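You operate a simulated robot arm through the tools that you are given. There is no shell and no other tool. Be economical: measure what you need, move in short steps, check, and stop when the job is done.

Carry out the task below with a simulated two-armed robot. There is one attempt and no reset: what you move stays moved.

## Task
Fasten job pad No 34 in the lever binder in place of the old one.
Fine: the old pad goes in the top tray by the aisle; the binder lever ends down.

Only the result counts: the job must be done as asked and must still hold three seconds after the hand-in. Knocking over, shifting, dropping, spilling or breaking anything else fails it.

## Robot
Two 7-joint arms with two-finger parallel grippers on one trunk, on a base that drives. Base frame: it is fixed to the floor where the robot stands at the start and does not move with it; the origin is under the middle of the robot, x ahead of it, y to its left, z up. Readings come in m, degrees, newtons and seconds.
The left shoulder is at the start at [0.05, 0.187, 1.11], the right one opposite. With the tool pointing down near the work surface each hand reaches from about 0.1 to 0.66 m from the robot's upright axis, wherever it stands, measured 20 degrees to its own side. Places, roughly: binder lever [0.6, 0.2, 0.8]; page of the lever binder [0.6, 0.1, 0.8]; top tray by the aisle [0.7, 1.2, 1]. Payload 3.43 kg a hand.
Tool frame (each hand has its own): the origin (TCP) lies between the finger pads and is the grasp point; the fingertips stand 0.03 m ahead of it; z points along the fingers, y is the line along which they close. Largest opening 0.094 m; finger width 0.028, thickness 0.01; the body of the gripper, 0.05 by 0.096 m, starts 0.055 m behind the TCP.
Orientation is that of the tool frame in the base frame, as a unit quaternion [w, x, y, z]. With the fingers straight down and closing along the base's y, the tool's x points along the base's -x, its y along +y and its z along -z.

## Interface
- The arms move only by the tool arm_command. It takes "left_series", "right_series" or both (then of equal length, played together; a hand with none holds still); each is a list of rows, each an object of numbers (a shift or turn left out is 0, a gripper value left out holds the last): "tx", "ty", "tz": the shift along the base's x, y, z in m; "rx", "ry", "rz": the turn, a rotation vector about the base's x, y, z in degrees; "fingers": the gripper command, from -1 (shut) to 1 (fully open), values between in proportion. In form: [{"tx": .., "ty": .., "tz": .., "rx": .., "ry": .., "rz": .., "fingers": ..}, ...]. A call has 1 to 12 rows; each row is the pose to reach, as a shift and turn from the pose commanded when the call began. Each row takes 0.2 s and may step no farther than 0.05 m and 8.6 degrees from the row before; otherwise, or with a gripper value out of range, the whole call is refused. A pose out of reach is approached as far as the arm can. The call stops where the force on the tool passes 40 N (or 10 N more than at its start, if that is more) or the arm is blocked; 0.2 s more then pass. Each finger travels about 0.153 m/s and halts on what it meets, pressing with about 42 N; the grip force reading is that of the motor and also rises with nothing between the fingers. The clock runs only during rows and for 0.2 s after the last one: add rows that repeat a pose to give the fingers time. The reply holds the time, the measured pose of the TCP, the force on the tool along the base axes, the opening and the grip force, in the units named above and with some noise, with the torque about the TCP (base axes, N m) and any sound that the robot's microphone picked up, and new pictures: "show" is both (left out), scene, wrist or none (wrist: the cameras of the hands that moved).
- Cameras (640 x 400 px; columns grow to the right, rows downward): "scene" is now at [0.1507, 0.0085, 1.284]; the picture's right is [0.11, -0.99, 0.00], its down [-0.46, -0.05, -0.88] and it looks along [0.88, 0.09, -0.47] (base axes); focal length 287 px, centre (320, 200). "left" rides on the left gripper at [0.076, -0.014, -0.103] in its tool frame; the picture's right is [0.18, 0.98, 0.00], its down [-0.75, 0.14, -0.64] and it looks along [-0.63, 0.12, 0.77] (tool axes); focal length 243 px, centre (320, 200). "right" rides on the right gripper at [0.076, 0.014, -0.103] in its tool frame; the picture's right is [-0.18, 0.98, 0.00], its down [-0.75, -0.14, -0.64] and it looks along [-0.63, -0.12, 0.77] (tool axes); focal length 243 px, centre (320, 200). There is no depth. A picture from a camera that has moved, and an enlarged one, comes with that camera's place and axes in the base frame and with its lens.
- raise_lower(by): slides the trunk up (or, below 0, down) by that many m; the arms and the scene camera ride with it, the base frame stays. It gives what a move gives, with no picture.
- roll_base(legs): drives the robot by 1 to 6 legs, each [ahead, left, turn to the left] in m, m and degrees, along the robot's own axes; the way and the turn of a leg run together, so that a leg with both is an arc; at most 1.5 m and 180 degrees a leg. The arms and the cameras ride along, it lands a little off, and it stops where it bumps. It gives what a move gives, and a new picture of the scene camera.
- turn_head(pan, tilt): turns the head with the scene camera to pan (to the left, within 80 degrees either way) and tilt (down, from -29 to 69), counted from straight ahead of the robot. It gives what a move gives, and a new picture of the scene camera.
- enlarge(camera, box): a new picture of the part [left, top, right, bottom] of that camera's present view, enlarged. No time passes.
- close_job(): hands the job in; it is judged then, once.

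Go step by step. Nothing tells you exact positions but the pictures and the camera data: compare them with the known pose of the tool, close in by small moves and look again before you grip or let go. The budget is 120 turns and 260 pictures, counting those below and the enlarged ones. Unless the task says otherwise, let go and move clear before handing in, and close with one line.

The tools are called after "Emit:" as a command line: name --argument value ..., lists and objects as JSON in quotes. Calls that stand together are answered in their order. arm_command: Moves the arms, as the interface text tells. Its arguments: {"type":"object","properties":{"left_series":{"type":"array","items":{"type":"object","properties":{"tx":{"type":"number"},"ty":{"type":"number"},"tz":{"type":"number"},"rx":{"type":"number"},"ry":{"type":"number"},"rz":{"type":"number"},"fingers":{"type":"number"}}}},"right_series":{"type":"array","items":{"type":"object","properties":{"tx":{"type":"number"},"ty":{"type":"number"},"tz":{"type":"number"},"rx":{"type":"number"},"ry":{"type":"number"},"rz":{"type":"number"},"fingers":{"type":"number"}}}},"show":{"type":"string","enum":["both","scene","wrist","none"]}},"required":[]} The other tools are called the same way: raise_lower (by) slides the trunk up or down; roll_base (legs) drives the base; turn_head (pan, tilt) turns the head that bears the scene camera; enlarge (camera, box) takes an enlarged picture of a part of a camera's view; close_job () hands the job in.

At the start:

```text
time: 0.0
left_position: [0.3961, 0.2629, 1.1506]
left_orientation: [0.0, 0.0, 1.0, 0.0]
left_ft_force: [0.1, -1.0, -0.4]
left_torque: [0.01, 0.03, -0.01]
left_width: 0.0939
left_gripper_force: 0.1
right_position: [0.3369, -0.0523, 1.1463]
right_orientation: [0.0, 0.001, 1.0, 0.001]
right_ft_force: [-0.1, 0.0, 0.5]
right_torque: [-0.01, -0.01, 0.01]
right_width: 0.0938
right_gripper_force: 0.0
trunk travel left (down, up): [-0.325, 0.107]
robot x, y, heading: [-0.0025, 0.0017, -0.1]
head pan, tilt: [6.2, 27.8]
```

scene: 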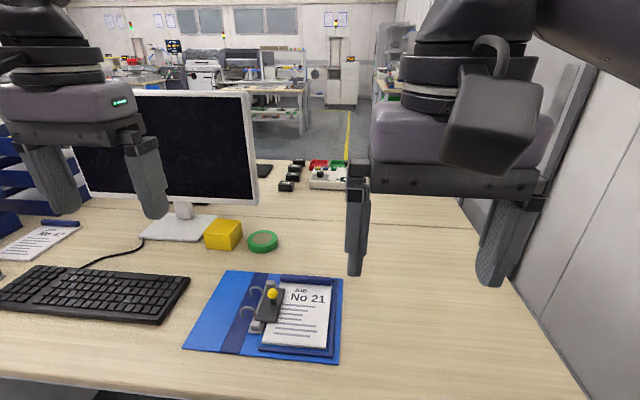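
right: 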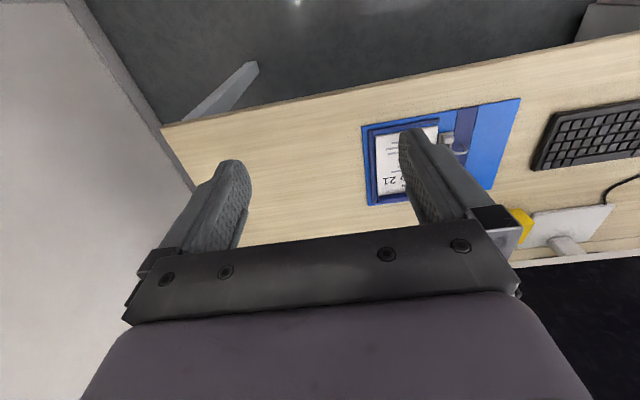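
left: 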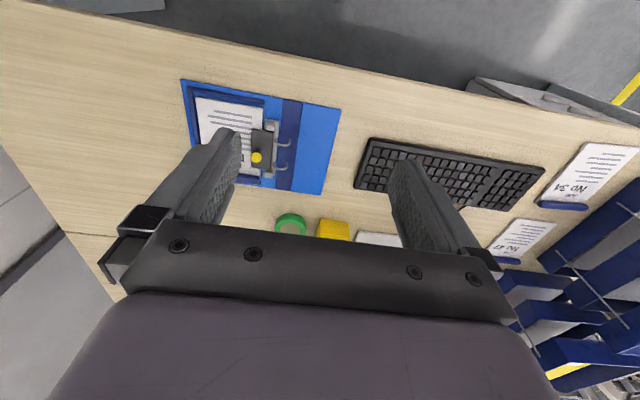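

I see the binder with pad No 21, ring arches and a lever with a yellow knob; pads 34 and another lie left of the keyboard, near the trays. I'll look closer at the binder and towards the left.

Emit:
enlarge --camera "scene" --box '[170, 250, 370, 375]'

Emit:
turn_head --pan 55 --tilt 28

Emit:
enlarge --camera "left" --box '[160, 60, 360, 185]'

```text
3.20 times, centred on (270, 312) of scene
camera zoom: at [0.1507, 0.0085, 1.284], right [0.11, -0.99, 0.0], down [-0.46, -0.05, -0.88], along [0.88, 0.09, -0.47], focal length 917 px, centre (480, -160)
```

zoom: 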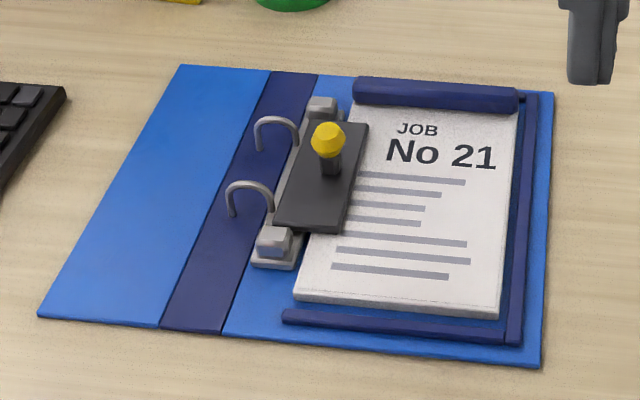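

```text
time: 1.2
left_position: [0.395, 0.2634, 1.1511]
left_orientation: [0.0, 0.001, 1.0, -0.001]
left_ft_force: [0.2, -0.2, -0.5]
left_torque: [-0.01, 0.0, 0.02]
left_width: 0.0939
left_gripper_force: 0.1
right_position: [0.3366, -0.0526, 1.1471]
right_orientation: [0.0, 0.0, 1.0, 0.001]
right_ft_force: [0.6, -0.5, 0.0]
right_torque: [-0.01, 0.01, -0.03]
right_width: 0.0939
right_gripper_force: 0.0
trunk travel left (down, up): [-0.325, 0.107]
robot x, y, heading: [-0.001, -0.0018, -0.4]
head pan, tilt: [55.0, 28.0]
camera scene: at [0.1124, 0.0734, 1.2838], right [0.82, -0.57, 0.0], down [-0.27, -0.38, -0.88], along [0.51, 0.72, -0.47], focal length 287 px, centre (320, 200)
```

scene: 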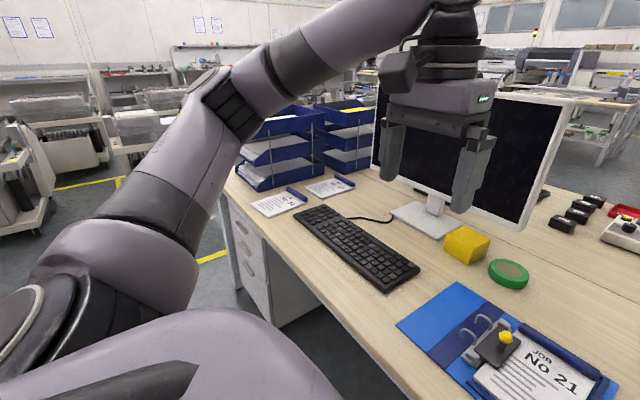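

```text
3.20 times, centred on (260, 122) of left
camera zoom: at [0.3196, 0.2499, 1.2539], right [-0.18, 0.98, 0.0], down [0.75, 0.14, 0.64], along [0.63, 0.12, -0.77], focal length 776 px, centre (512, 448)
```

zoom: 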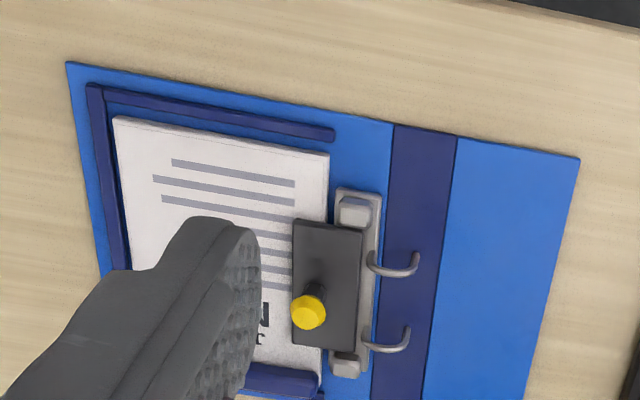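

The knob triangulates to about (0.615, 0.163, 0.785). I'll bring the left hand closer above the binder for a better look, and turn the head back.

Emit:
arm_command --left_series '[{"tx": 0.03, "ty": -0.025, "tz": -0.02}, {"tx": 0.06, "ty": -0.05, "tz": -0.05}, {"tx": 0.09, "ty": -0.075, "tz": -0.08}, {"tx": 0.12, "ty": -0.09, "tz": -0.11}, {"tx": 0.12, "ty": -0.09, "tz": -0.15}]' --show "wrist"

Emit:
turn_head --pan 10 --tilt 45

```text
time: 2.4
left_position: [0.5145, 0.1721, 0.998]
left_orientation: [0.0, -0.001, 1.0, -0.001]
left_ft_force: [-0.7, 0.9, -0.3]
left_torque: [-0.03, -0.02, 0.04]
left_width: 0.0939
left_gripper_force: 0.0
right_position: [0.3386, -0.052, 1.1457]
right_orientation: [0.0, 0.001, 1.0, 0.001]
right_ft_force: [0.4, 0.0, 0.3]
right_torque: [-0.01, 0.01, -0.03]
right_width: 0.0941
right_gripper_force: 0.1
trunk travel left (down, up): [-0.325, 0.107]
robot x, y, heading: [0.0004, -0.0004, -0.1]
head pan, tilt: [55.0, 28.0]
camera left: at [0.4391, 0.1585, 1.1008], right [-0.18, 0.98, 0.0], down [0.75, 0.14, 0.64], along [0.63, 0.12, -0.77], focal length 243 px, centre (320, 200)
```

left: 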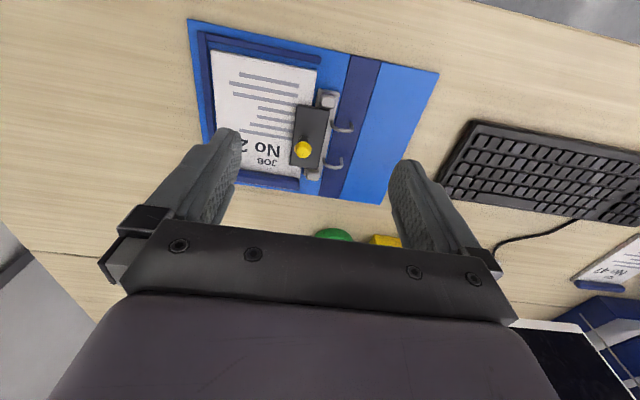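

```text
time: 3.5
left_position: [0.5134, 0.1721, 0.9998]
left_orientation: [0.0, 0.0, 1.0, -0.001]
left_ft_force: [-0.2, 0.5, -0.6]
left_torque: [-0.03, 0.0, 0.0]
left_width: 0.0938
left_gripper_force: 0.0
right_position: [0.3369, -0.0517, 1.1463]
right_orientation: [0.0, 0.001, 1.0, 0.001]
right_ft_force: [-0.4, 0.7, 0.2]
right_torque: [-0.01, 0.0, -0.03]
right_width: 0.0938
right_gripper_force: 0.0
trunk travel left (down, up): [-0.325, 0.107]
robot x, y, heading: [0.0007, -0.0029, -0.1]
head pan, tilt: [10.0, 45.0]
camera scene: at [0.1401, 0.0129, 1.258], right [0.17, -0.98, 0.0], down [-0.7, -0.12, -0.71], along [0.7, 0.12, -0.71], focal length 287 px, centre (320, 200)
```

scene: 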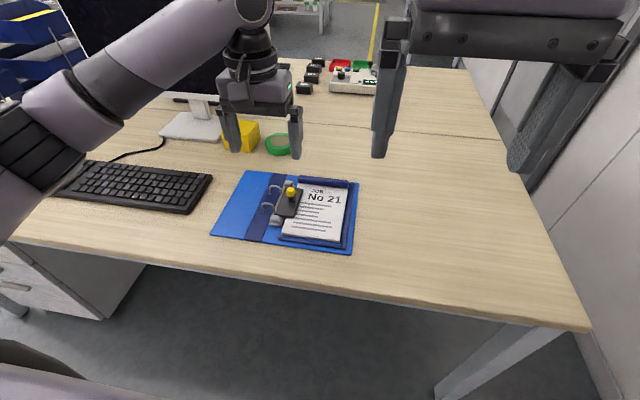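

Emit:
enlarge --camera "left" --box '[180, 15, 440, 205]'

Emit:
enlarge --camera "scene" --box '[205, 160, 365, 260]'

```text
2.11 times, centred on (310, 110) of left
camera zoom: at [0.4387, 0.1583, 1.1015], right [-0.18, 0.98, 0.0], down [0.75, 0.14, 0.64], along [0.63, 0.12, -0.77], focal length 511 px, centre (341, 390)
```

zoom: 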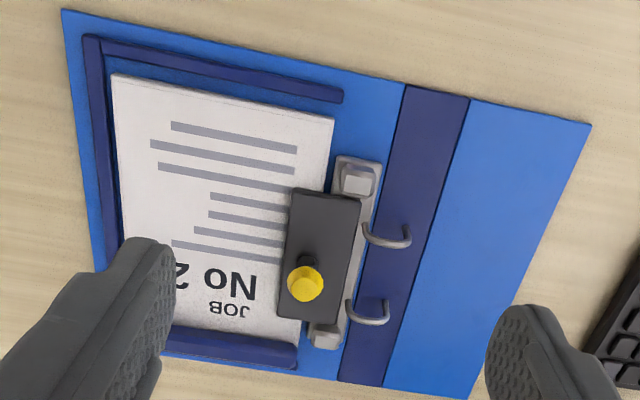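

```text
4.00 times, centred on (285, 210) of scene
camera zoom: at [0.1401, 0.0129, 1.258], right [0.17, -0.98, 0.0], down [-0.7, -0.12, -0.71], along [0.7, 0.12, -0.71], focal length 1146 px, centre (460, 160)
```

zoom: 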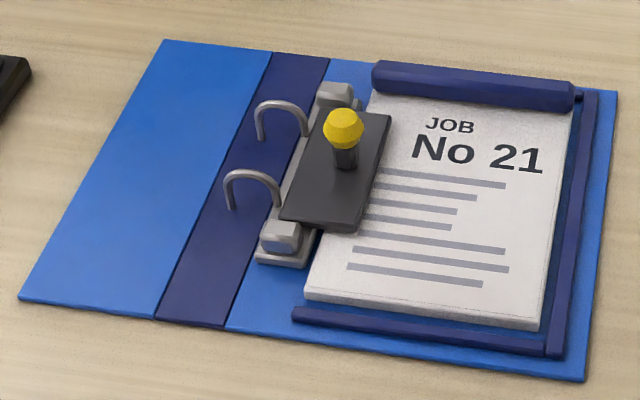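

The lever plate is hinged along x at y≈0.19, knob on top near (0.612, 0.166). I'll shut the left fingers and come to the right of the knob, well above the pad, to check heights.

Emit:
arm_command --left_series '[{"tx": 0.025, "ty": -0.02, "tz": -0.03, "fingers": -1}, {"tx": 0.05, "ty": -0.04, "tz": -0.06}, {"tx": 0.075, "ty": -0.055, "tz": -0.09}, {"tx": 0.098, "ty": -0.06, "tz": -0.12}, {"tx": 0.098, "ty": -0.06, "tz": -0.14}]'

Emit:
enlarge --camera "left" --box '[200, 0, 440, 200]'

Emit:
enlarge --camera "scene" --box '[205, 140, 365, 260]'

```text
time: 4.7
left_position: [0.6154, 0.1106, 0.8628]
left_orientation: [0.0, 0.001, 1.0, 0.001]
left_ft_force: [-0.4, -0.3, -0.7]
left_torque: [-0.01, 0.03, 0.01]
left_width: 0.0001
left_gripper_force: 33.3
right_position: [0.3377, -0.0505, 1.146]
right_orientation: [0.0, 0.001, 1.0, 0.001]
right_ft_force: [-0.1, 0.4, -0.9]
right_torque: [0.0, -0.01, -0.02]
right_width: 0.094
right_gripper_force: 0.1
trunk travel left (down, up): [-0.325, 0.107]
robot x, y, heading: [0.0029, -0.0019, 0.0]
head pan, tilt: [10.0, 45.0]
camera scene: at [0.1402, 0.013, 1.258], right [0.17, -0.98, 0.0], down [-0.7, -0.12, -0.71], along [0.7, 0.12, -0.71], focal length 287 px, centre (320, 200)
camera left: at [0.5399, 0.0967, 0.9651], right [-0.18, 0.98, 0.0], down [0.75, 0.14, 0.64], along [0.63, 0.12, -0.77], focal length 243 px, centre (320, 200)
```

scene: 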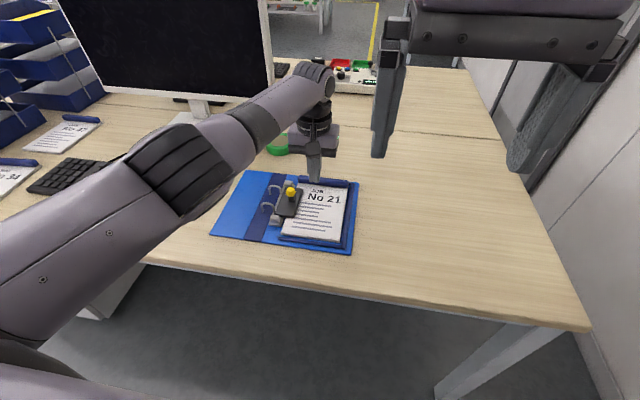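
left: 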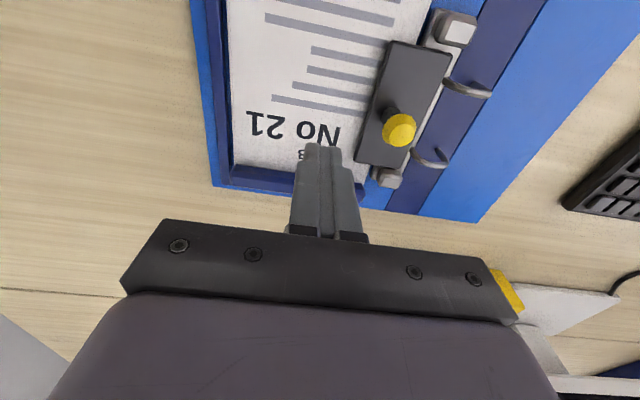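

```text
2.00 times, centred on (320, 100) of left
camera zoom: at [0.5399, 0.0967, 0.9651], right [-0.18, 0.98, 0.0], down [0.75, 0.14, 0.64], along [0.63, 0.12, -0.77], focal length 485 px, centre (320, 400)
```

zoom: 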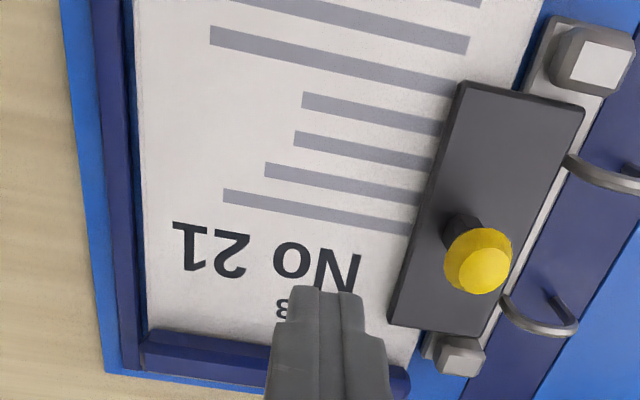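

```text
3.33 times, centred on (285, 200) of scene
camera zoom: at [0.1402, 0.013, 1.258], right [0.17, -0.98, 0.0], down [-0.7, -0.12, -0.71], along [0.7, 0.12, -0.71], focal length 955 px, centre (437, 200)
```

zoom: 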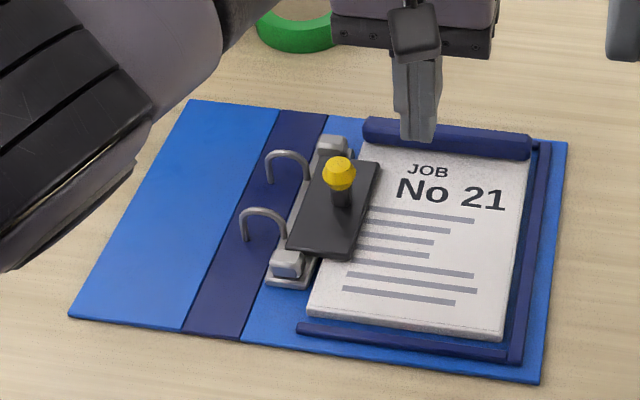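

Heights are uncertain to a centimetre, so I'll lower beside the knob (over the pad) to tip z≈0.79 and look.

Emit:
arm_command --left_series '[{"ty": 0.01, "tz": -0.02}, {"ty": 0.015, "tz": -0.04}, {"ty": 0.015, "tz": -0.043}]' --show "none"

Emit:
enlarge --camera "scene" --box '[245, 160, 345, 220]'

Emit:
enlarge --camera "left" --box '[240, 40, 480, 200]'

```text
time: 5.5
left_position: [0.612, 0.1278, 0.8174]
left_orientation: [0.0, 0.0, 1.0, 0.0]
left_ft_force: [1.1, 0.4, 0.6]
left_torque: [0.04, 0.04, 0.03]
left_width: 0.0
left_gripper_force: 32.6
right_position: [0.3376, -0.0515, 1.1465]
right_orientation: [0.0, 0.0, 1.0, 0.001]
right_ft_force: [-0.2, 0.5, -0.8]
right_torque: [-0.04, 0.05, 0.02]
right_width: 0.094
right_gripper_force: 0.0
trunk travel left (down, up): [-0.325, 0.107]
robot x, y, heading: [-0.0038, 0.001, 0.1]
head pan, tilt: [10.0, 45.0]
```

```text
6.40 times, centred on (295, 190) of scene
camera zoom: at [0.1401, 0.0128, 1.258], right [0.17, -0.98, 0.0], down [-0.7, -0.12, -0.71], along [0.7, 0.12, -0.71], focal length 1834 px, centre (480, 264)
```

zoom: 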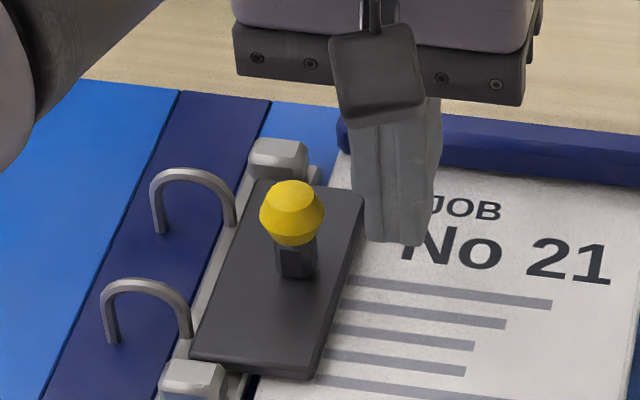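

```text
2.50 times, centred on (360, 120) of left
camera zoom: at [0.5365, 0.1134, 0.921], right [-0.18, 0.98, 0.0], down [0.75, 0.14, 0.64], along [0.63, 0.12, -0.77], focal length 606 px, centre (220, 400)
```

zoom: 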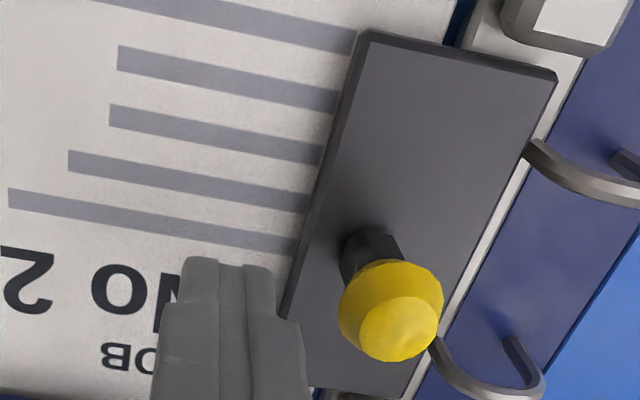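

Fingers beside the knob would get caught by the rising plate, so instead I'll grip the knob across x and swing the tool with the lever. First I raise and turn the left tool 90° so the fingers close along x.

Emit:
arm_command --left_series '[{"tz": 0.05}, {"tz": 0.09, "rz": 8.5, "fingers": 0.0}, {"tz": 0.09, "rz": 17}, {"tz": 0.09, "rz": 25.5}, {"tz": 0.09, "rz": 34}, {"tz": 0.09, "rz": 42.5}, {"tz": 0.09, "rz": 51}, {"tz": 0.09, "rz": 59.5}, {"tz": 0.09, "rz": 68}, {"tz": 0.09, "rz": 76.5, "tx": -0.003, "ty": 0.02}, {"tz": 0.09, "rz": 85, "tx": -0.003, "ty": 0.035}, {"tz": 0.09, "rz": 90, "tx": -0.003, "ty": 0.038}]'

Emit:
enlarge --camera "left" --box '[200, 0, 440, 200]'

Emit:
enlarge --camera "scene" --box '[225, 140, 345, 220]'

```text
time: 8.1
left_position: [0.6109, 0.167, 0.9098]
left_orientation: [0.001, 0.709, -0.706, 0.0]
left_ft_force: [-0.5, 0.1, 0.3]
left_torque: [0.01, 0.03, -0.03]
left_width: 0.0471
left_gripper_force: 0.0
right_position: [0.3378, -0.0517, 1.1474]
right_orientation: [0.0, 0.001, 1.0, 0.0]
right_ft_force: [0.2, 0.3, 0.4]
right_torque: [-0.01, 0.01, -0.05]
right_width: 0.0939
right_gripper_force: 0.0
trunk travel left (down, up): [-0.325, 0.107]
robot x, y, heading: [-0.0014, -0.0005, -0.1]
head pan, tilt: [10.0, 45.0]
camera scene: at [0.1401, 0.0128, 1.258], right [0.17, -0.98, 0.0], down [-0.7, -0.12, -0.71], along [0.7, 0.12, -0.71], focal length 287 px, centre (320, 200)
camera left: at [0.626, 0.0913, 1.0121], right [-0.98, -0.19, 0.0], down [-0.14, 0.75, 0.64], along [-0.12, 0.63, -0.77], focal length 243 px, centre (320, 200)
```

scene: 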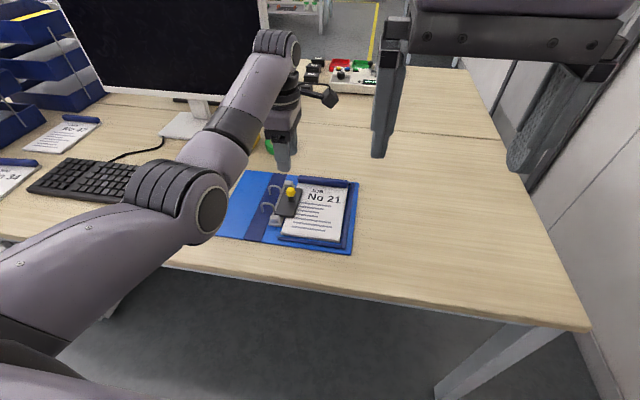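
left: 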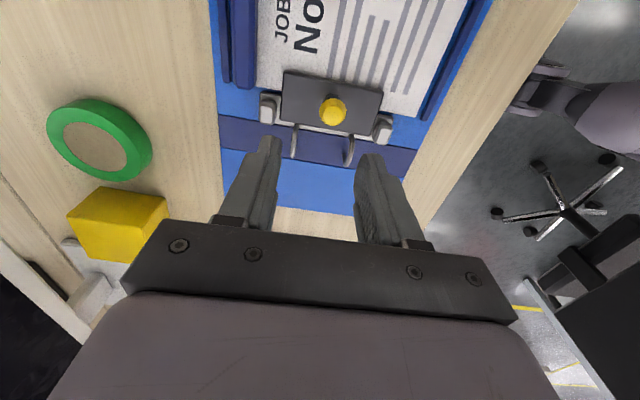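

```text
2.00 times, centred on (320, 100) of left
camera zoom: at [0.626, 0.0913, 1.0121], right [-0.98, -0.19, 0.0], down [-0.14, 0.75, 0.64], along [-0.12, 0.63, -0.77], focal length 485 px, centre (320, 400)
```

zoom: 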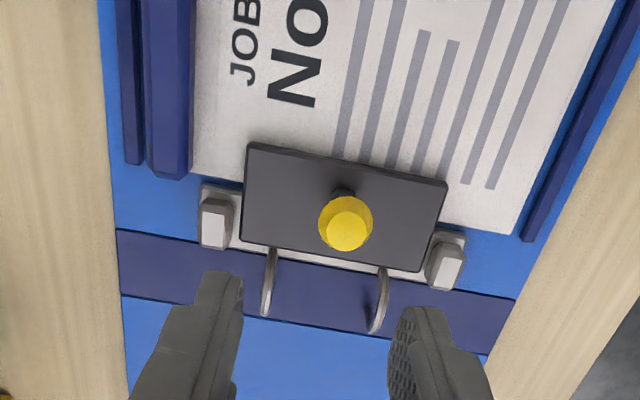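

```text
5.00 times, centred on (285, 180) of scene
camera zoom: at [0.1401, 0.0128, 1.258], right [0.17, -0.98, 0.0], down [-0.7, -0.12, -0.71], along [0.7, 0.12, -0.71], focal length 1433 px, centre (495, 300)
```

zoom: 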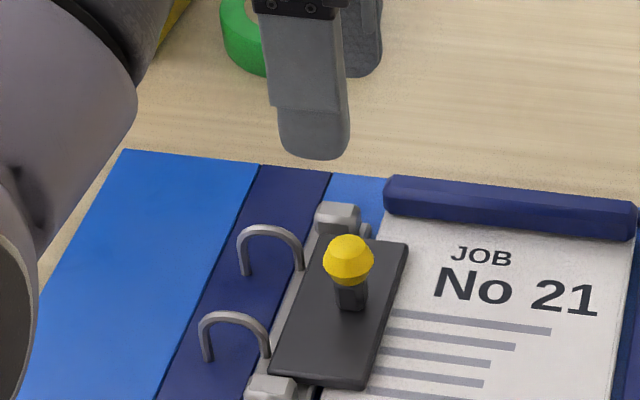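

Knob about (0.601, 0.163, 0.804), midway between the rings. I'll lower with the fingers straddling it, stopping a bit high for a check.

Emit:
arm_command --left_series '[{"tx": -0.005, "ty": -0.002, "tz": -0.035}, {"tx": -0.01, "ty": -0.004, "tz": -0.07}, {"tx": -0.01, "ty": -0.004, "tz": -0.08}]' --show "none"

Emit:
enlarge --camera "left" --box '[200, 30, 440, 200]'

Emit:
enlarge --camera "scene" --box '[225, 140, 345, 220]'

```text
time: 8.9
left_position: [0.599, 0.1629, 0.8288]
left_orientation: [0.0, 0.708, -0.707, 0.0]
left_ft_force: [-0.4, 0.1, 0.5]
left_torque: [0.0, 0.02, 0.0]
left_width: 0.0468
left_gripper_force: 0.1
right_position: [0.3374, -0.0525, 1.1461]
right_orientation: [-0.001, 0.002, 1.0, 0.001]
right_ft_force: [0.0, -0.3, 0.0]
right_torque: [0.0, 0.0, 0.05]
right_width: 0.0943
right_gripper_force: 0.0
trunk travel left (down, up): [-0.325, 0.107]
robot x, y, heading: [-0.0006, -0.0001, 0.1]
head pan, tilt: [10.0, 45.0]
```

```text
2.35 times, centred on (320, 115) of left
camera zoom: at [0.6141, 0.0878, 0.9314], right [-0.98, -0.18, 0.0], down [-0.14, 0.75, 0.64], along [-0.12, 0.63, -0.77], focal length 571 px, centre (320, 400)
```

zoom: 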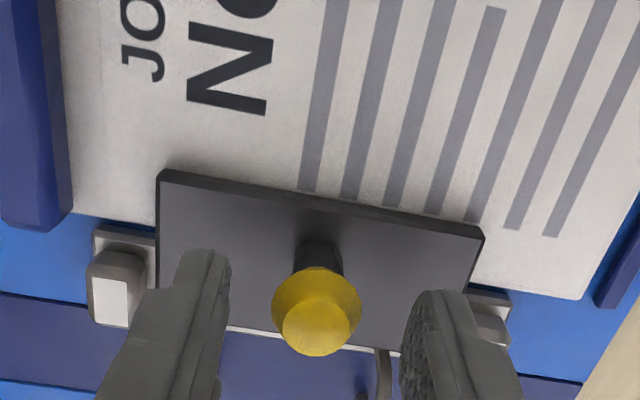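

```text
5.00 times, centred on (285, 180) of scene
camera zoom: at [0.1401, 0.0128, 1.258], right [0.17, -0.98, 0.0], down [-0.7, -0.12, -0.71], along [0.7, 0.12, -0.71], focal length 1433 px, centre (495, 300)
```

zoom: 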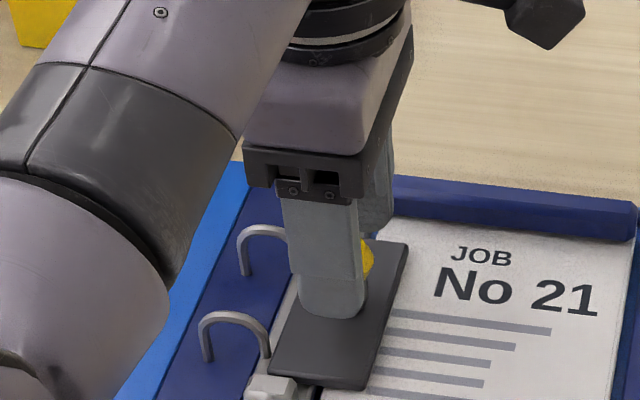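

Aligned; lower about 17 mm and close on the knob.

Emit:
arm_command --left_series '[{"tz": -0.009}, {"tz": -0.017}, {"tz": -0.017, "fingers": -1}, {"tz": -0.017}, {"tz": -0.017}]' --show "wrist"

```text
time: 10.1
left_position: [0.5992, 0.1639, 0.8131]
left_orientation: [0.001, -0.707, 0.708, -0.001]
left_ft_force: [7.4, 0.4, -0.8]
left_torque: [-0.06, -0.12, -0.01]
left_width: 0.0232
left_gripper_force: 44.9
right_position: [0.3384, -0.0517, 1.1451]
right_orientation: [-0.001, 0.001, 1.0, 0.0]
right_ft_force: [-0.2, 0.4, -0.2]
right_torque: [-0.02, -0.01, -0.02]
right_width: 0.0942
right_gripper_force: 0.1
trunk travel left (down, up): [-0.325, 0.107]
robot x, y, heading: [-0.0007, 0.0027, 0.1]
head pan, tilt: [10.0, 45.0]
camera left: at [0.6149, 0.0874, 0.9155], right [-0.98, -0.18, 0.0], down [-0.14, 0.75, 0.64], along [-0.12, 0.63, -0.77], focal length 243 px, centre (320, 200)
```

left: 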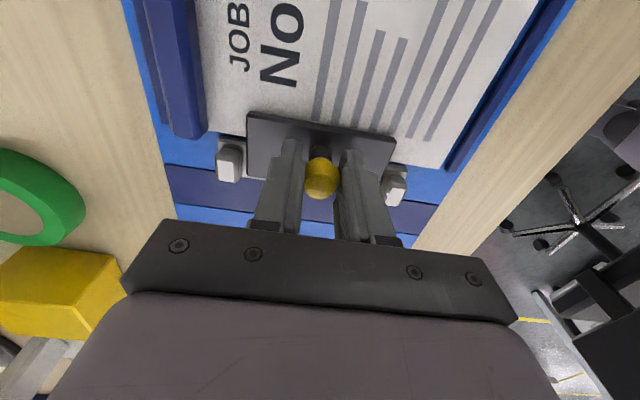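

The knob is gripped (23 mm). I'll start swinging the lever in small steps around the hinge, watching forces.

Emit:
arm_command --left_series '[{"tx": 0.001, "ty": 0.0033, "tz": 0.0017, "rx": -4}, {"tx": 0.002, "ty": 0.0069, "tz": 0.0031, "rx": -8}, {"tx": 0.002, "ty": 0.0105, "tz": 0.0043, "rx": -12}, {"tx": 0.002, "ty": 0.0142, "tz": 0.0053, "rx": -16}]' --show "wrist"

Emit:
enlarge --camera "scene" --box '[225, 140, 345, 220]'

```text
time: 11.1
left_position: [0.6004, 0.1748, 0.8179]
left_orientation: [-0.1, -0.699, 0.701, -0.099]
left_ft_force: [-17.6, -3.9, 8.2]
left_torque: [-0.14, 0.28, 0.14]
left_width: 0.0235
left_gripper_force: 45.2
right_position: [0.3361, -0.0533, 1.1478]
right_orientation: [0.001, 0.002, 1.0, 0.001]
right_ft_force: [-0.4, -0.1, -0.1]
right_torque: [0.0, 0.05, 0.0]
right_width: 0.094
right_gripper_force: 0.0
trunk travel left (down, up): [-0.325, 0.107]
robot x, y, heading: [-0.0028, -0.0004, 0.3]
head pan, tilt: [10.0, 45.0]
camera left: at [0.6154, 0.1314, 0.9376], right [-0.98, -0.17, 0.05], down [-0.14, 0.9, 0.41], along [-0.12, 0.39, -0.91], focal length 243 px, centre (320, 200)
```

left: 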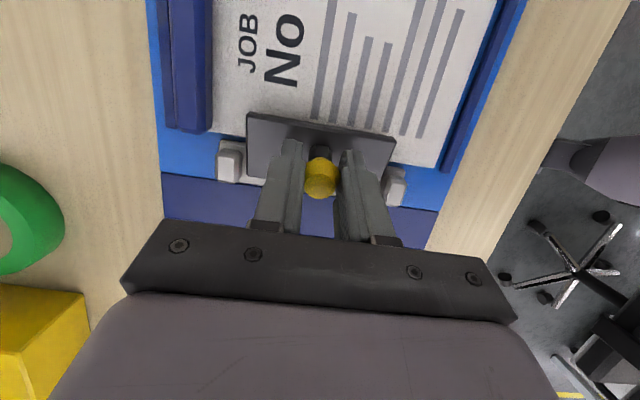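

```text
5.00 times, centred on (285, 180) of scene
camera zoom: at [0.1378, 0.0122, 1.2584], right [0.17, -0.98, 0.0], down [-0.69, -0.12, -0.71], along [0.7, 0.12, -0.71], focal length 1433 px, centre (495, 300)
```

zoom: 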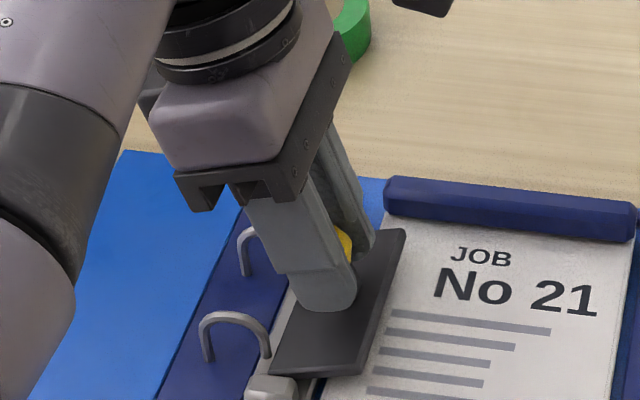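

The plate is lifting. I undo the sideways strain in x and continue the arc to about 40°.

Emit:
arm_command --left_series '[{"tx": -0.0015, "ty": 0.0038, "tz": 0.001, "rx": -4}, {"tx": -0.0015, "ty": 0.0076, "tz": 0.002, "rx": -8}, {"tx": -0.0015, "ty": 0.0114, "tz": 0.0022, "rx": -12}, {"tx": -0.0015, "ty": 0.0152, "tz": 0.0022, "rx": -16}, {"tx": -0.0015, "ty": 0.019, "tz": 0.0018, "rx": -20}, {"tx": -0.0015, "ty": 0.0228, "tz": 0.0012, "rx": -24}]' --show "none"

Emit:
enlarge --camera "scene" --box '[225, 140, 345, 220]'

```text
time: 12.5
left_position: [0.6, 0.196, 0.8182]
left_orientation: [-0.243, -0.663, 0.665, -0.243]
left_ft_force: [-6.4, -18.7, -1.3]
left_torque: [-0.9, 0.06, -0.16]
left_width: 0.0231
left_gripper_force: 44.9
right_position: [0.3362, -0.0526, 1.1464]
right_orientation: [0.0, 0.0, 1.0, 0.001]
right_ft_force: [-0.3, -0.1, -0.1]
right_torque: [0.05, -0.02, 0.02]
right_width: 0.094
right_gripper_force: 0.1
trunk travel left (down, up): [-0.325, 0.107]
robot x, y, heading: [0.0018, 0.0019, 0.3]
head pan, tilt: [10.0, 45.0]
```

```text
5.00 times, centred on (285, 180) of scene
camera zoom: at [0.1397, 0.0113, 1.258], right [0.17, -0.98, 0.0], down [-0.7, -0.12, -0.71], along [0.7, 0.12, -0.71], focal length 1433 px, centre (495, 300)
```

zoom: 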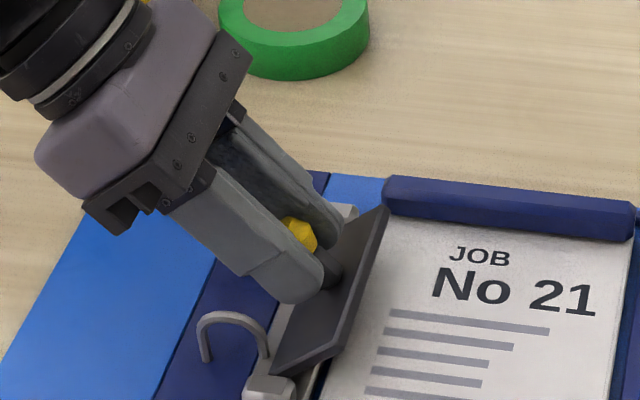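

The lever is at ~40°. Continue to ~70°, a little less y shift.

Emit:
arm_command --left_series '[{"ty": 0.0025, "tz": -0.001, "rx": -4}, {"ty": 0.0055, "tz": -0.002, "rx": -8}, {"ty": 0.009, "tz": -0.0035, "rx": -12}, {"ty": 0.0123, "tz": -0.005, "rx": -16}, {"ty": 0.0155, "tz": -0.007, "rx": -20}, {"ty": 0.0187, "tz": -0.009, "rx": -24}, {"ty": 0.0217, "tz": -0.0115, "rx": -28}, {"ty": 0.0247, "tz": -0.014, "rx": -32}]' --show "wrist"

Emit:
enlarge --camera "scene" --box '[205, 140, 345, 230]'

```text
time: 13.6
left_position: [0.5997, 0.2094, 0.8137]
left_orientation: [0.326, 0.625, -0.622, 0.34]
left_ft_force: [13.2, -3.9, -9.7]
left_torque: [0.08, -0.16, 0.32]
left_width: 0.0234
left_gripper_force: 44.6
left hand out of reach, approached as far as the arm can: row 4, 5
right_position: [0.3394, -0.0516, 1.1453]
right_orientation: [-0.001, 0.002, 1.0, 0.0]
right_ft_force: [0.4, 0.3, -0.2]
right_torque: [0.0, -0.02, -0.01]
right_width: 0.0938
right_gripper_force: 0.1
trunk travel left (down, up): [-0.325, 0.107]
robot x, y, heading: [0.0007, -0.002, -0.1]
head pan, tilt: [10.0, 45.0]
stopped in row 5 (left hand): the force on the tool passed its limit (the readings are from after the stop); the commanded pose is now the measured one
camera left: at [0.6123, 0.2523, 0.9351], right [-0.98, -0.12, 0.14], down [-0.15, 0.95, -0.27], along [-0.1, -0.29, -0.95], focal length 243 px, centre (320, 200)
```

left: 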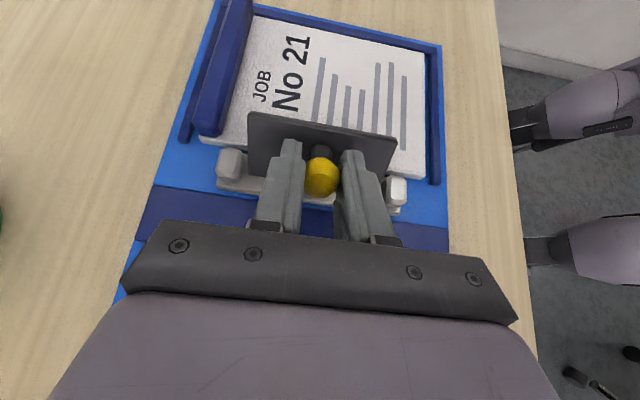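

```text
4.44 times, centred on (275, 185) of scene
camera zoom: at [0.1427, 0.0128, 1.2575], right [0.17, -0.99, 0.0], down [-0.7, -0.12, -0.71], along [0.7, 0.12, -0.71], focal length 1274 px, centre (520, 267)
```

zoom: 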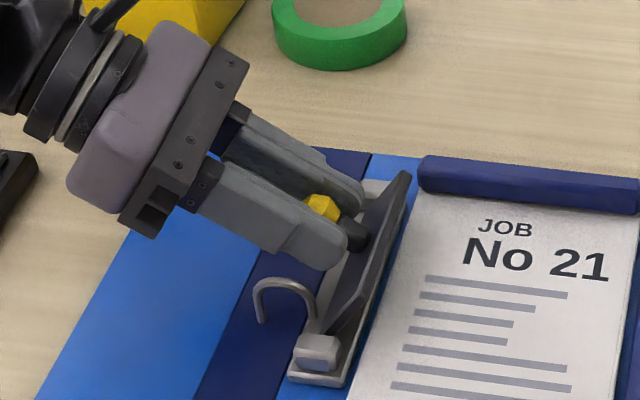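

The arm can't rotate further, but the ball knob can pivot in the grip, so I'll continue the arc with translation only.

Emit:
arm_command --left_series '[{"ty": 0.0035, "tz": -0.001}, {"ty": 0.007, "tz": -0.0025}, {"ty": 0.0105, "tz": -0.0045}, {"ty": 0.014, "tz": -0.0067}]' --show "none"

Emit:
enlarge --camera "scene" --box '[205, 140, 345, 230]'

```text
time: 14.2
left_position: [0.6006, 0.2101, 0.8129]
left_orientation: [0.328, 0.623, -0.622, 0.344]
left_ft_force: [13.0, -5.1, -9.8]
left_torque: [0.04, -0.17, 0.3]
left_width: 0.0234
left_gripper_force: 44.9
right_position: [0.3403, -0.0524, 1.1455]
right_orientation: [-0.001, 0.003, 1.0, 0.0]
right_ft_force: [-0.6, 0.2, -0.7]
right_torque: [-0.03, -0.03, 0.04]
right_width: 0.0941
right_gripper_force: 0.1
trunk travel left (down, up): [-0.325, 0.107]
robot x, y, heading: [0.0036, -0.0018, -0.2]
head pan, tilt: [10.0, 45.0]
stopped in row 3 (left hand): the force on the tool passed its limit (the readings are from after the stop); the commanded pose is now the measured one
```

```text
4.44 times, centred on (275, 185) of scene
camera zoom: at [0.1431, 0.0123, 1.2577], right [0.17, -0.99, 0.0], down [-0.7, -0.12, -0.71], along [0.7, 0.12, -0.71], focal length 1274 px, centre (520, 267)
```

zoom: 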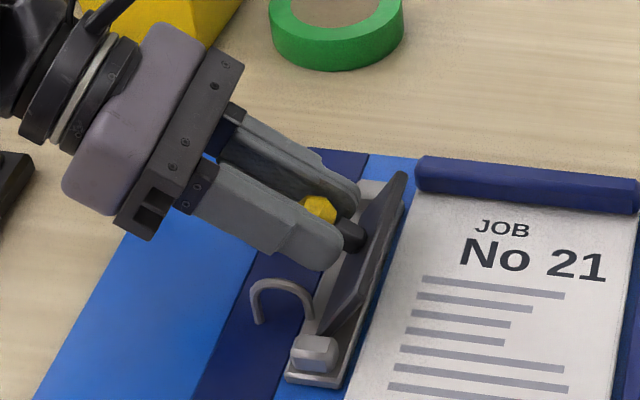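

The lever seems to be at its stop (~60°). I'll release gently and see whether it stays up.

Emit:
arm_command --left_series '[{"fingers": -0.25}, {"fingers": -0.25}, {"fingers": -0.25}]' --show "none"

Emit:
enlarge --camera "scene" --box '[205, 140, 345, 230]'

```text
time: 15.0
left_position: [0.5983, 0.2102, 0.8156]
left_orientation: [-0.329, -0.621, 0.622, -0.344]
left_ft_force: [-0.1, 0.3, 0.2]
left_torque: [0.0, 0.0, -0.01]
left_width: 0.0352
left_gripper_force: 0.1
right_position: [0.3383, -0.0534, 1.1465]
right_orientation: [0.0, 0.003, 1.0, 0.001]
right_ft_force: [-0.6, 0.5, -0.8]
right_torque: [0.01, -0.01, 0.0]
right_width: 0.094
right_gripper_force: 0.0
trunk travel left (down, up): [-0.325, 0.107]
robot x, y, heading: [-0.0001, -0.0004, -0.2]
head pan, tilt: [10.0, 45.0]
```

```text
4.44 times, centred on (275, 185) of scene
camera zoom: at [0.1411, 0.012, 1.258], right [0.17, -0.99, 0.0], down [-0.7, -0.12, -0.71], along [0.7, 0.12, -0.71], focal length 1274 px, centre (520, 267)
```

zoom: 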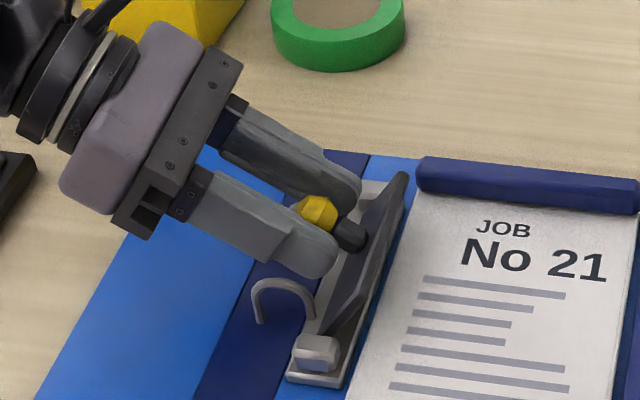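

It holds. Back the hand off along its axis, then right it upward and away.

Emit:
arm_command --left_series '[{"ty": 0.025, "tz": 0.017}, {"ty": 0.05, "tz": 0.034}, {"ty": 0.083, "tz": 0.056}, {"ty": 0.095, "tz": 0.1, "rx": 8}, {"ty": 0.1, "tz": 0.14, "rx": 16}, {"ty": 0.1, "tz": 0.18, "rx": 24}, {"ty": 0.1, "tz": 0.2, "rx": 32}, {"ty": 0.1, "tz": 0.2, "rx": 40}, {"ty": 0.1, "tz": 0.2, "rx": 48}, {"ty": 0.1, "tz": 0.2, "rx": 56}]' --show "wrist"

Emit:
enlarge --camera "scene" --box '[205, 150, 365, 260]'

```text
time: 17.2
left_position: [0.6288, 0.3126, 1.0218]
left_orientation: [0.004, -0.703, 0.711, -0.01]
left_ft_force: [-0.2, -0.4, 0.8]
left_torque: [0.01, 0.01, 0.01]
left_width: 0.0352
left_gripper_force: 0.0
left hand out of reach, approached as far as the arm can: row 3, 4, 5, 6, 7, 8, 9, 10
right_position: [0.3386, -0.0549, 1.1465]
right_orientation: [0.0, 0.003, 1.0, 0.001]
right_ft_force: [-0.4, 0.2, 0.1]
right_torque: [0.01, 0.01, 0.0]
right_width: 0.094
right_gripper_force: 0.0
trunk travel left (down, up): [-0.325, 0.107]
robot x, y, heading: [0.0017, -0.0014, 0.2]
head pan, tilt: [10.0, 45.0]
camera left: at [0.6414, 0.2371, 1.1263], right [-0.98, -0.17, -0.02], down [-0.14, 0.76, 0.63], along [-0.1, 0.62, -0.78], focal length 243 px, centre (320, 200)
```

left: 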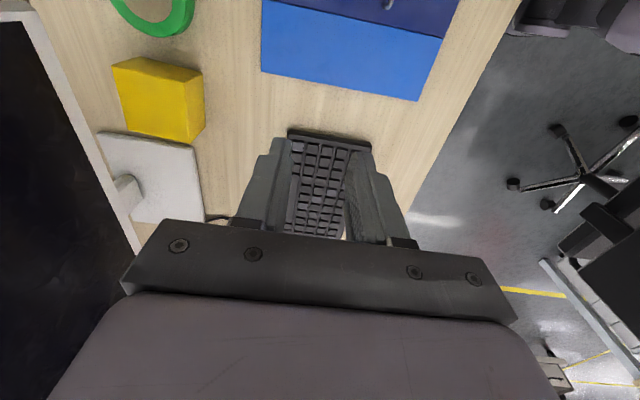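

```text
3.64 times, centred on (285, 205) of scene
camera zoom: at [0.1411, 0.0117, 1.258], right [0.17, -0.99, 0.0], down [-0.7, -0.12, -0.71], along [0.7, 0.12, -0.71], focal length 1042 px, centre (447, 182)
```

zoom: 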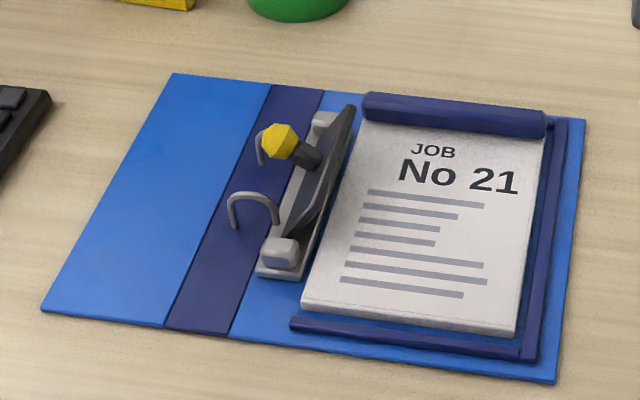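

The lever stays open and the pad is free. Its header bar lies at about x≈0.685, y 0.035–0.17. I'll bring the left hand (already closing along x) near, and drive 6 cm ahead for reach.

Emit:
arm_command --left_series '[{"tx": -0.01, "ty": -0.045}, {"tx": -0.02, "ty": -0.09}, {"tx": -0.03, "ty": -0.135, "tz": -0.02}, {"tx": -0.03, "ty": -0.18, "tz": -0.04}, {"tx": -0.03, "ty": -0.21, "tz": -0.06}]' --show "none"

Emit:
roll_base --legs '[[0.06, 0, 0]]'

Emit:
enlarge --camera "left" --box '[120, 0, 480, 225]'

```text
refused: row 3 steps farther than a row can; nothing moved
```

```text
time: 18.2
left_position: [0.6886, 0.3111, 1.0214]
left_orientation: [0.001, -0.702, 0.712, -0.012]
left_ft_force: [-0.4, 0.5, -0.2]
left_torque: [0.01, 0.02, 0.02]
left_width: 0.0352
left_gripper_force: 0.1
right_position: [0.3976, -0.0535, 1.1452]
right_orientation: [0.0, 0.002, 1.0, 0.0]
right_ft_force: [0.5, 0.4, -0.4]
right_torque: [0.01, 0.04, 0.02]
right_width: 0.094
right_gripper_force: 0.1
trunk travel left (down, up): [-0.325, 0.107]
robot x, y, heading: [0.0594, 0.0038, -0.1]
head pan, tilt: [10.0, 45.0]
camera scene: at [0.2006, 0.0118, 1.2579], right [0.17, -0.99, 0.0], down [-0.7, -0.12, -0.71], along [0.7, 0.12, -0.71], focal length 287 px, centre (320, 200)
```

scene: 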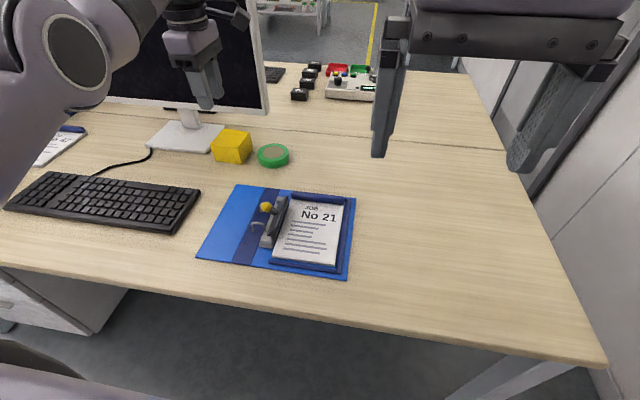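

```text
1.78 times, centred on (300, 112) of left
camera zoom: at [0.7008, 0.2375, 1.1257], right [-0.98, -0.17, -0.01], down [-0.14, 0.76, 0.63], along [-0.1, 0.62, -0.78], focal length 431 px, centre (356, 356)
```

zoom: 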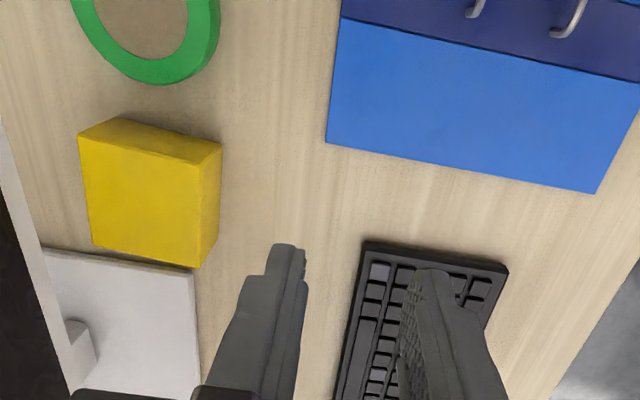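

Retrying the move with smaller steps.

Emit:
arm_command --left_series '[{"ty": -0.04}, {"ty": -0.08}, {"ty": -0.12, "tz": -0.02}, {"ty": -0.16, "tz": -0.04}, {"ty": -0.2, "tz": -0.06}]' --show "none"

Emit:
enlarge --camera "left" --box '[120, 0, 480, 225]'

Emit:
enlarge --camera "scene" --box '[190, 140, 370, 280]'

```text
time: 19.4
left_position: [0.6833, 0.1148, 0.9621]
left_orientation: [0.003, -0.703, 0.711, -0.013]
left_ft_force: [-1.3, 0.1, 0.4]
left_torque: [0.0, -0.01, 0.03]
left_width: 0.0355
left_gripper_force: 0.1
left hand out of reach, approached as far as the arm can: row 2, 3, 5
right_position: [0.3963, -0.0546, 1.1456]
right_orientation: [0.0, 0.002, 1.0, 0.001]
right_ft_force: [-0.1, 0.3, -1.0]
right_torque: [0.0, 0.01, 0.02]
right_width: 0.094
right_gripper_force: 0.1
trunk travel left (down, up): [-0.325, 0.107]
robot x, y, heading: [0.0577, -0.0045, -0.2]
head pan, tilt: [10.0, 45.0]
```

```text
1.78 times, centred on (300, 112) of left
camera zoom: at [0.6966, 0.04, 1.0654], right [-0.98, -0.17, -0.02], down [-0.15, 0.76, 0.63], along [-0.1, 0.62, -0.78], focal length 431 px, centre (356, 356)
```

zoom: 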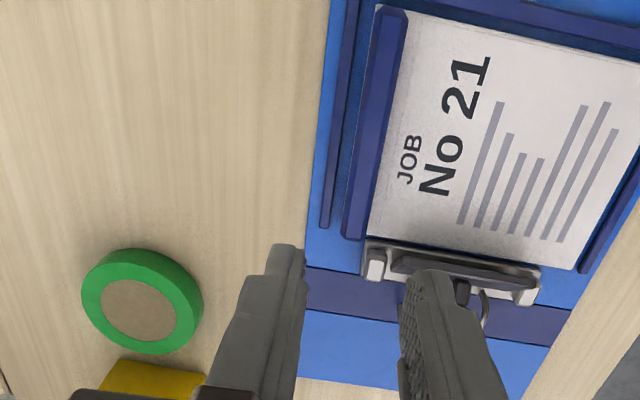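

```text
2.86 times, centred on (280, 210) of scene
camera zoom: at [0.1998, 0.0114, 1.2581], right [0.17, -0.99, 0.0], down [-0.7, -0.12, -0.71], along [0.7, 0.12, -0.71], focal length 819 px, centre (434, 171)
```

zoom: 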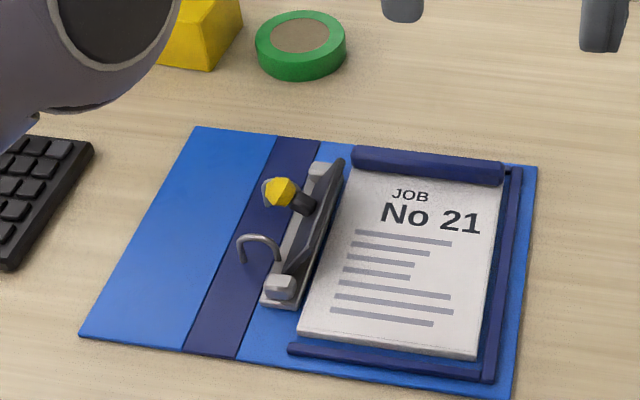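

There is a third, low rail beyond the header. Header centre ≈ (0.680, 0.103). I lower the trunk 10 cm to gain reach and come closer.

Emit:
raise_lower --by -0.1

Emit:
arm_command --left_series '[{"ty": -0.01, "tx": 0.0}, {"ty": -0.01, "tx": 0.0}]' --show "none"

Emit:
enlarge --camera "left" --box '[200, 0, 440, 200]'

Emit:
enlarge --camera "scene" --box '[200, 80, 380, 220]'

```text
time: 20.7
left_position: [0.6842, 0.1153, 0.8618]
left_orientation: [0.003, -0.702, 0.712, -0.012]
left_ft_force: [0.3, -0.2, 0.0]
left_torque: [0.01, -0.01, 0.0]
left_width: 0.0353
left_gripper_force: 0.0
right_position: [0.3962, -0.0531, 1.0465]
right_orientation: [0.0, 0.002, 1.0, 0.001]
right_ft_force: [-0.5, -0.6, 1.1]
right_torque: [0.02, 0.0, 0.04]
right_width: 0.0941
right_gripper_force: 0.0
trunk travel left (down, up): [-0.225, 0.207]
robot x, y, heading: [0.0571, 0.0008, -0.1]
head pan, tilt: [10.0, 45.0]
```

```text
time: 21.3
left_position: [0.6805, 0.1054, 0.8586]
left_orientation: [0.001, -0.704, 0.71, -0.011]
left_ft_force: [0.6, -0.5, -0.8]
left_torque: [0.0, 0.01, -0.03]
left_width: 0.0354
left_gripper_force: 0.1
left hand out of reach, approached as far as the arm can: row 1
right_position: [0.3973, -0.0528, 1.045]
right_orientation: [0.0, 0.003, 1.0, 0.0]
right_ft_force: [-0.6, -0.1, 0.1]
right_torque: [-0.04, 0.02, 0.03]
right_width: 0.0941
right_gripper_force: 0.2
trunk travel left (down, up): [-0.225, 0.207]
robot x, y, heading: [0.0588, -0.0013, -0.4]
head pan, tilt: [10.0, 45.0]
```

```text
2.00 times, centred on (320, 100) of left
camera zoom: at [0.694, 0.031, 0.9637], right [-0.98, -0.17, -0.02], down [-0.14, 0.76, 0.63], along [-0.1, 0.62, -0.78], focal length 485 px, centre (320, 400)
```

zoom: 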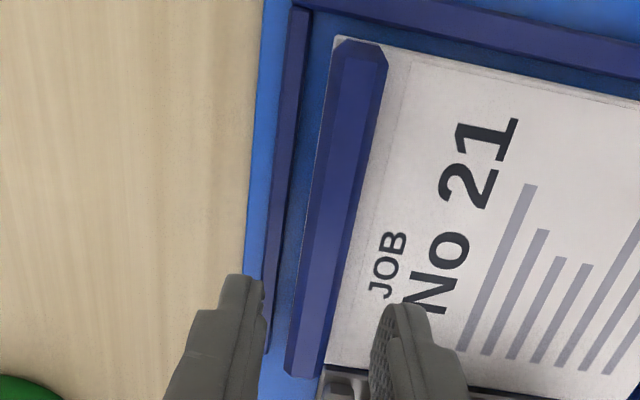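

```text
2.86 times, centred on (290, 150) of scene
camera zoom: at [0.1999, 0.0118, 1.158], right [0.17, -0.99, 0.0], down [-0.7, -0.12, -0.71], along [0.7, 0.12, -0.71], focal length 819 px, centre (406, 343)
```

zoom: 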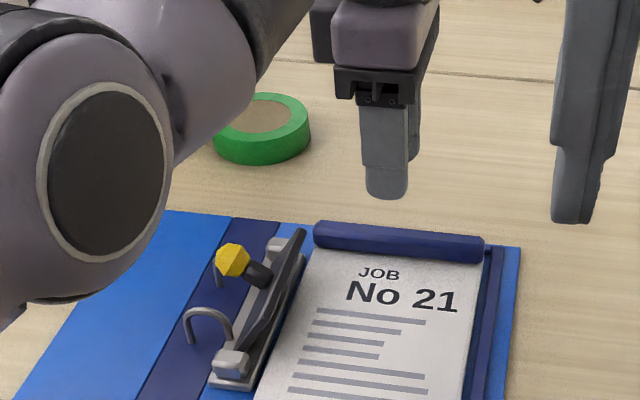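

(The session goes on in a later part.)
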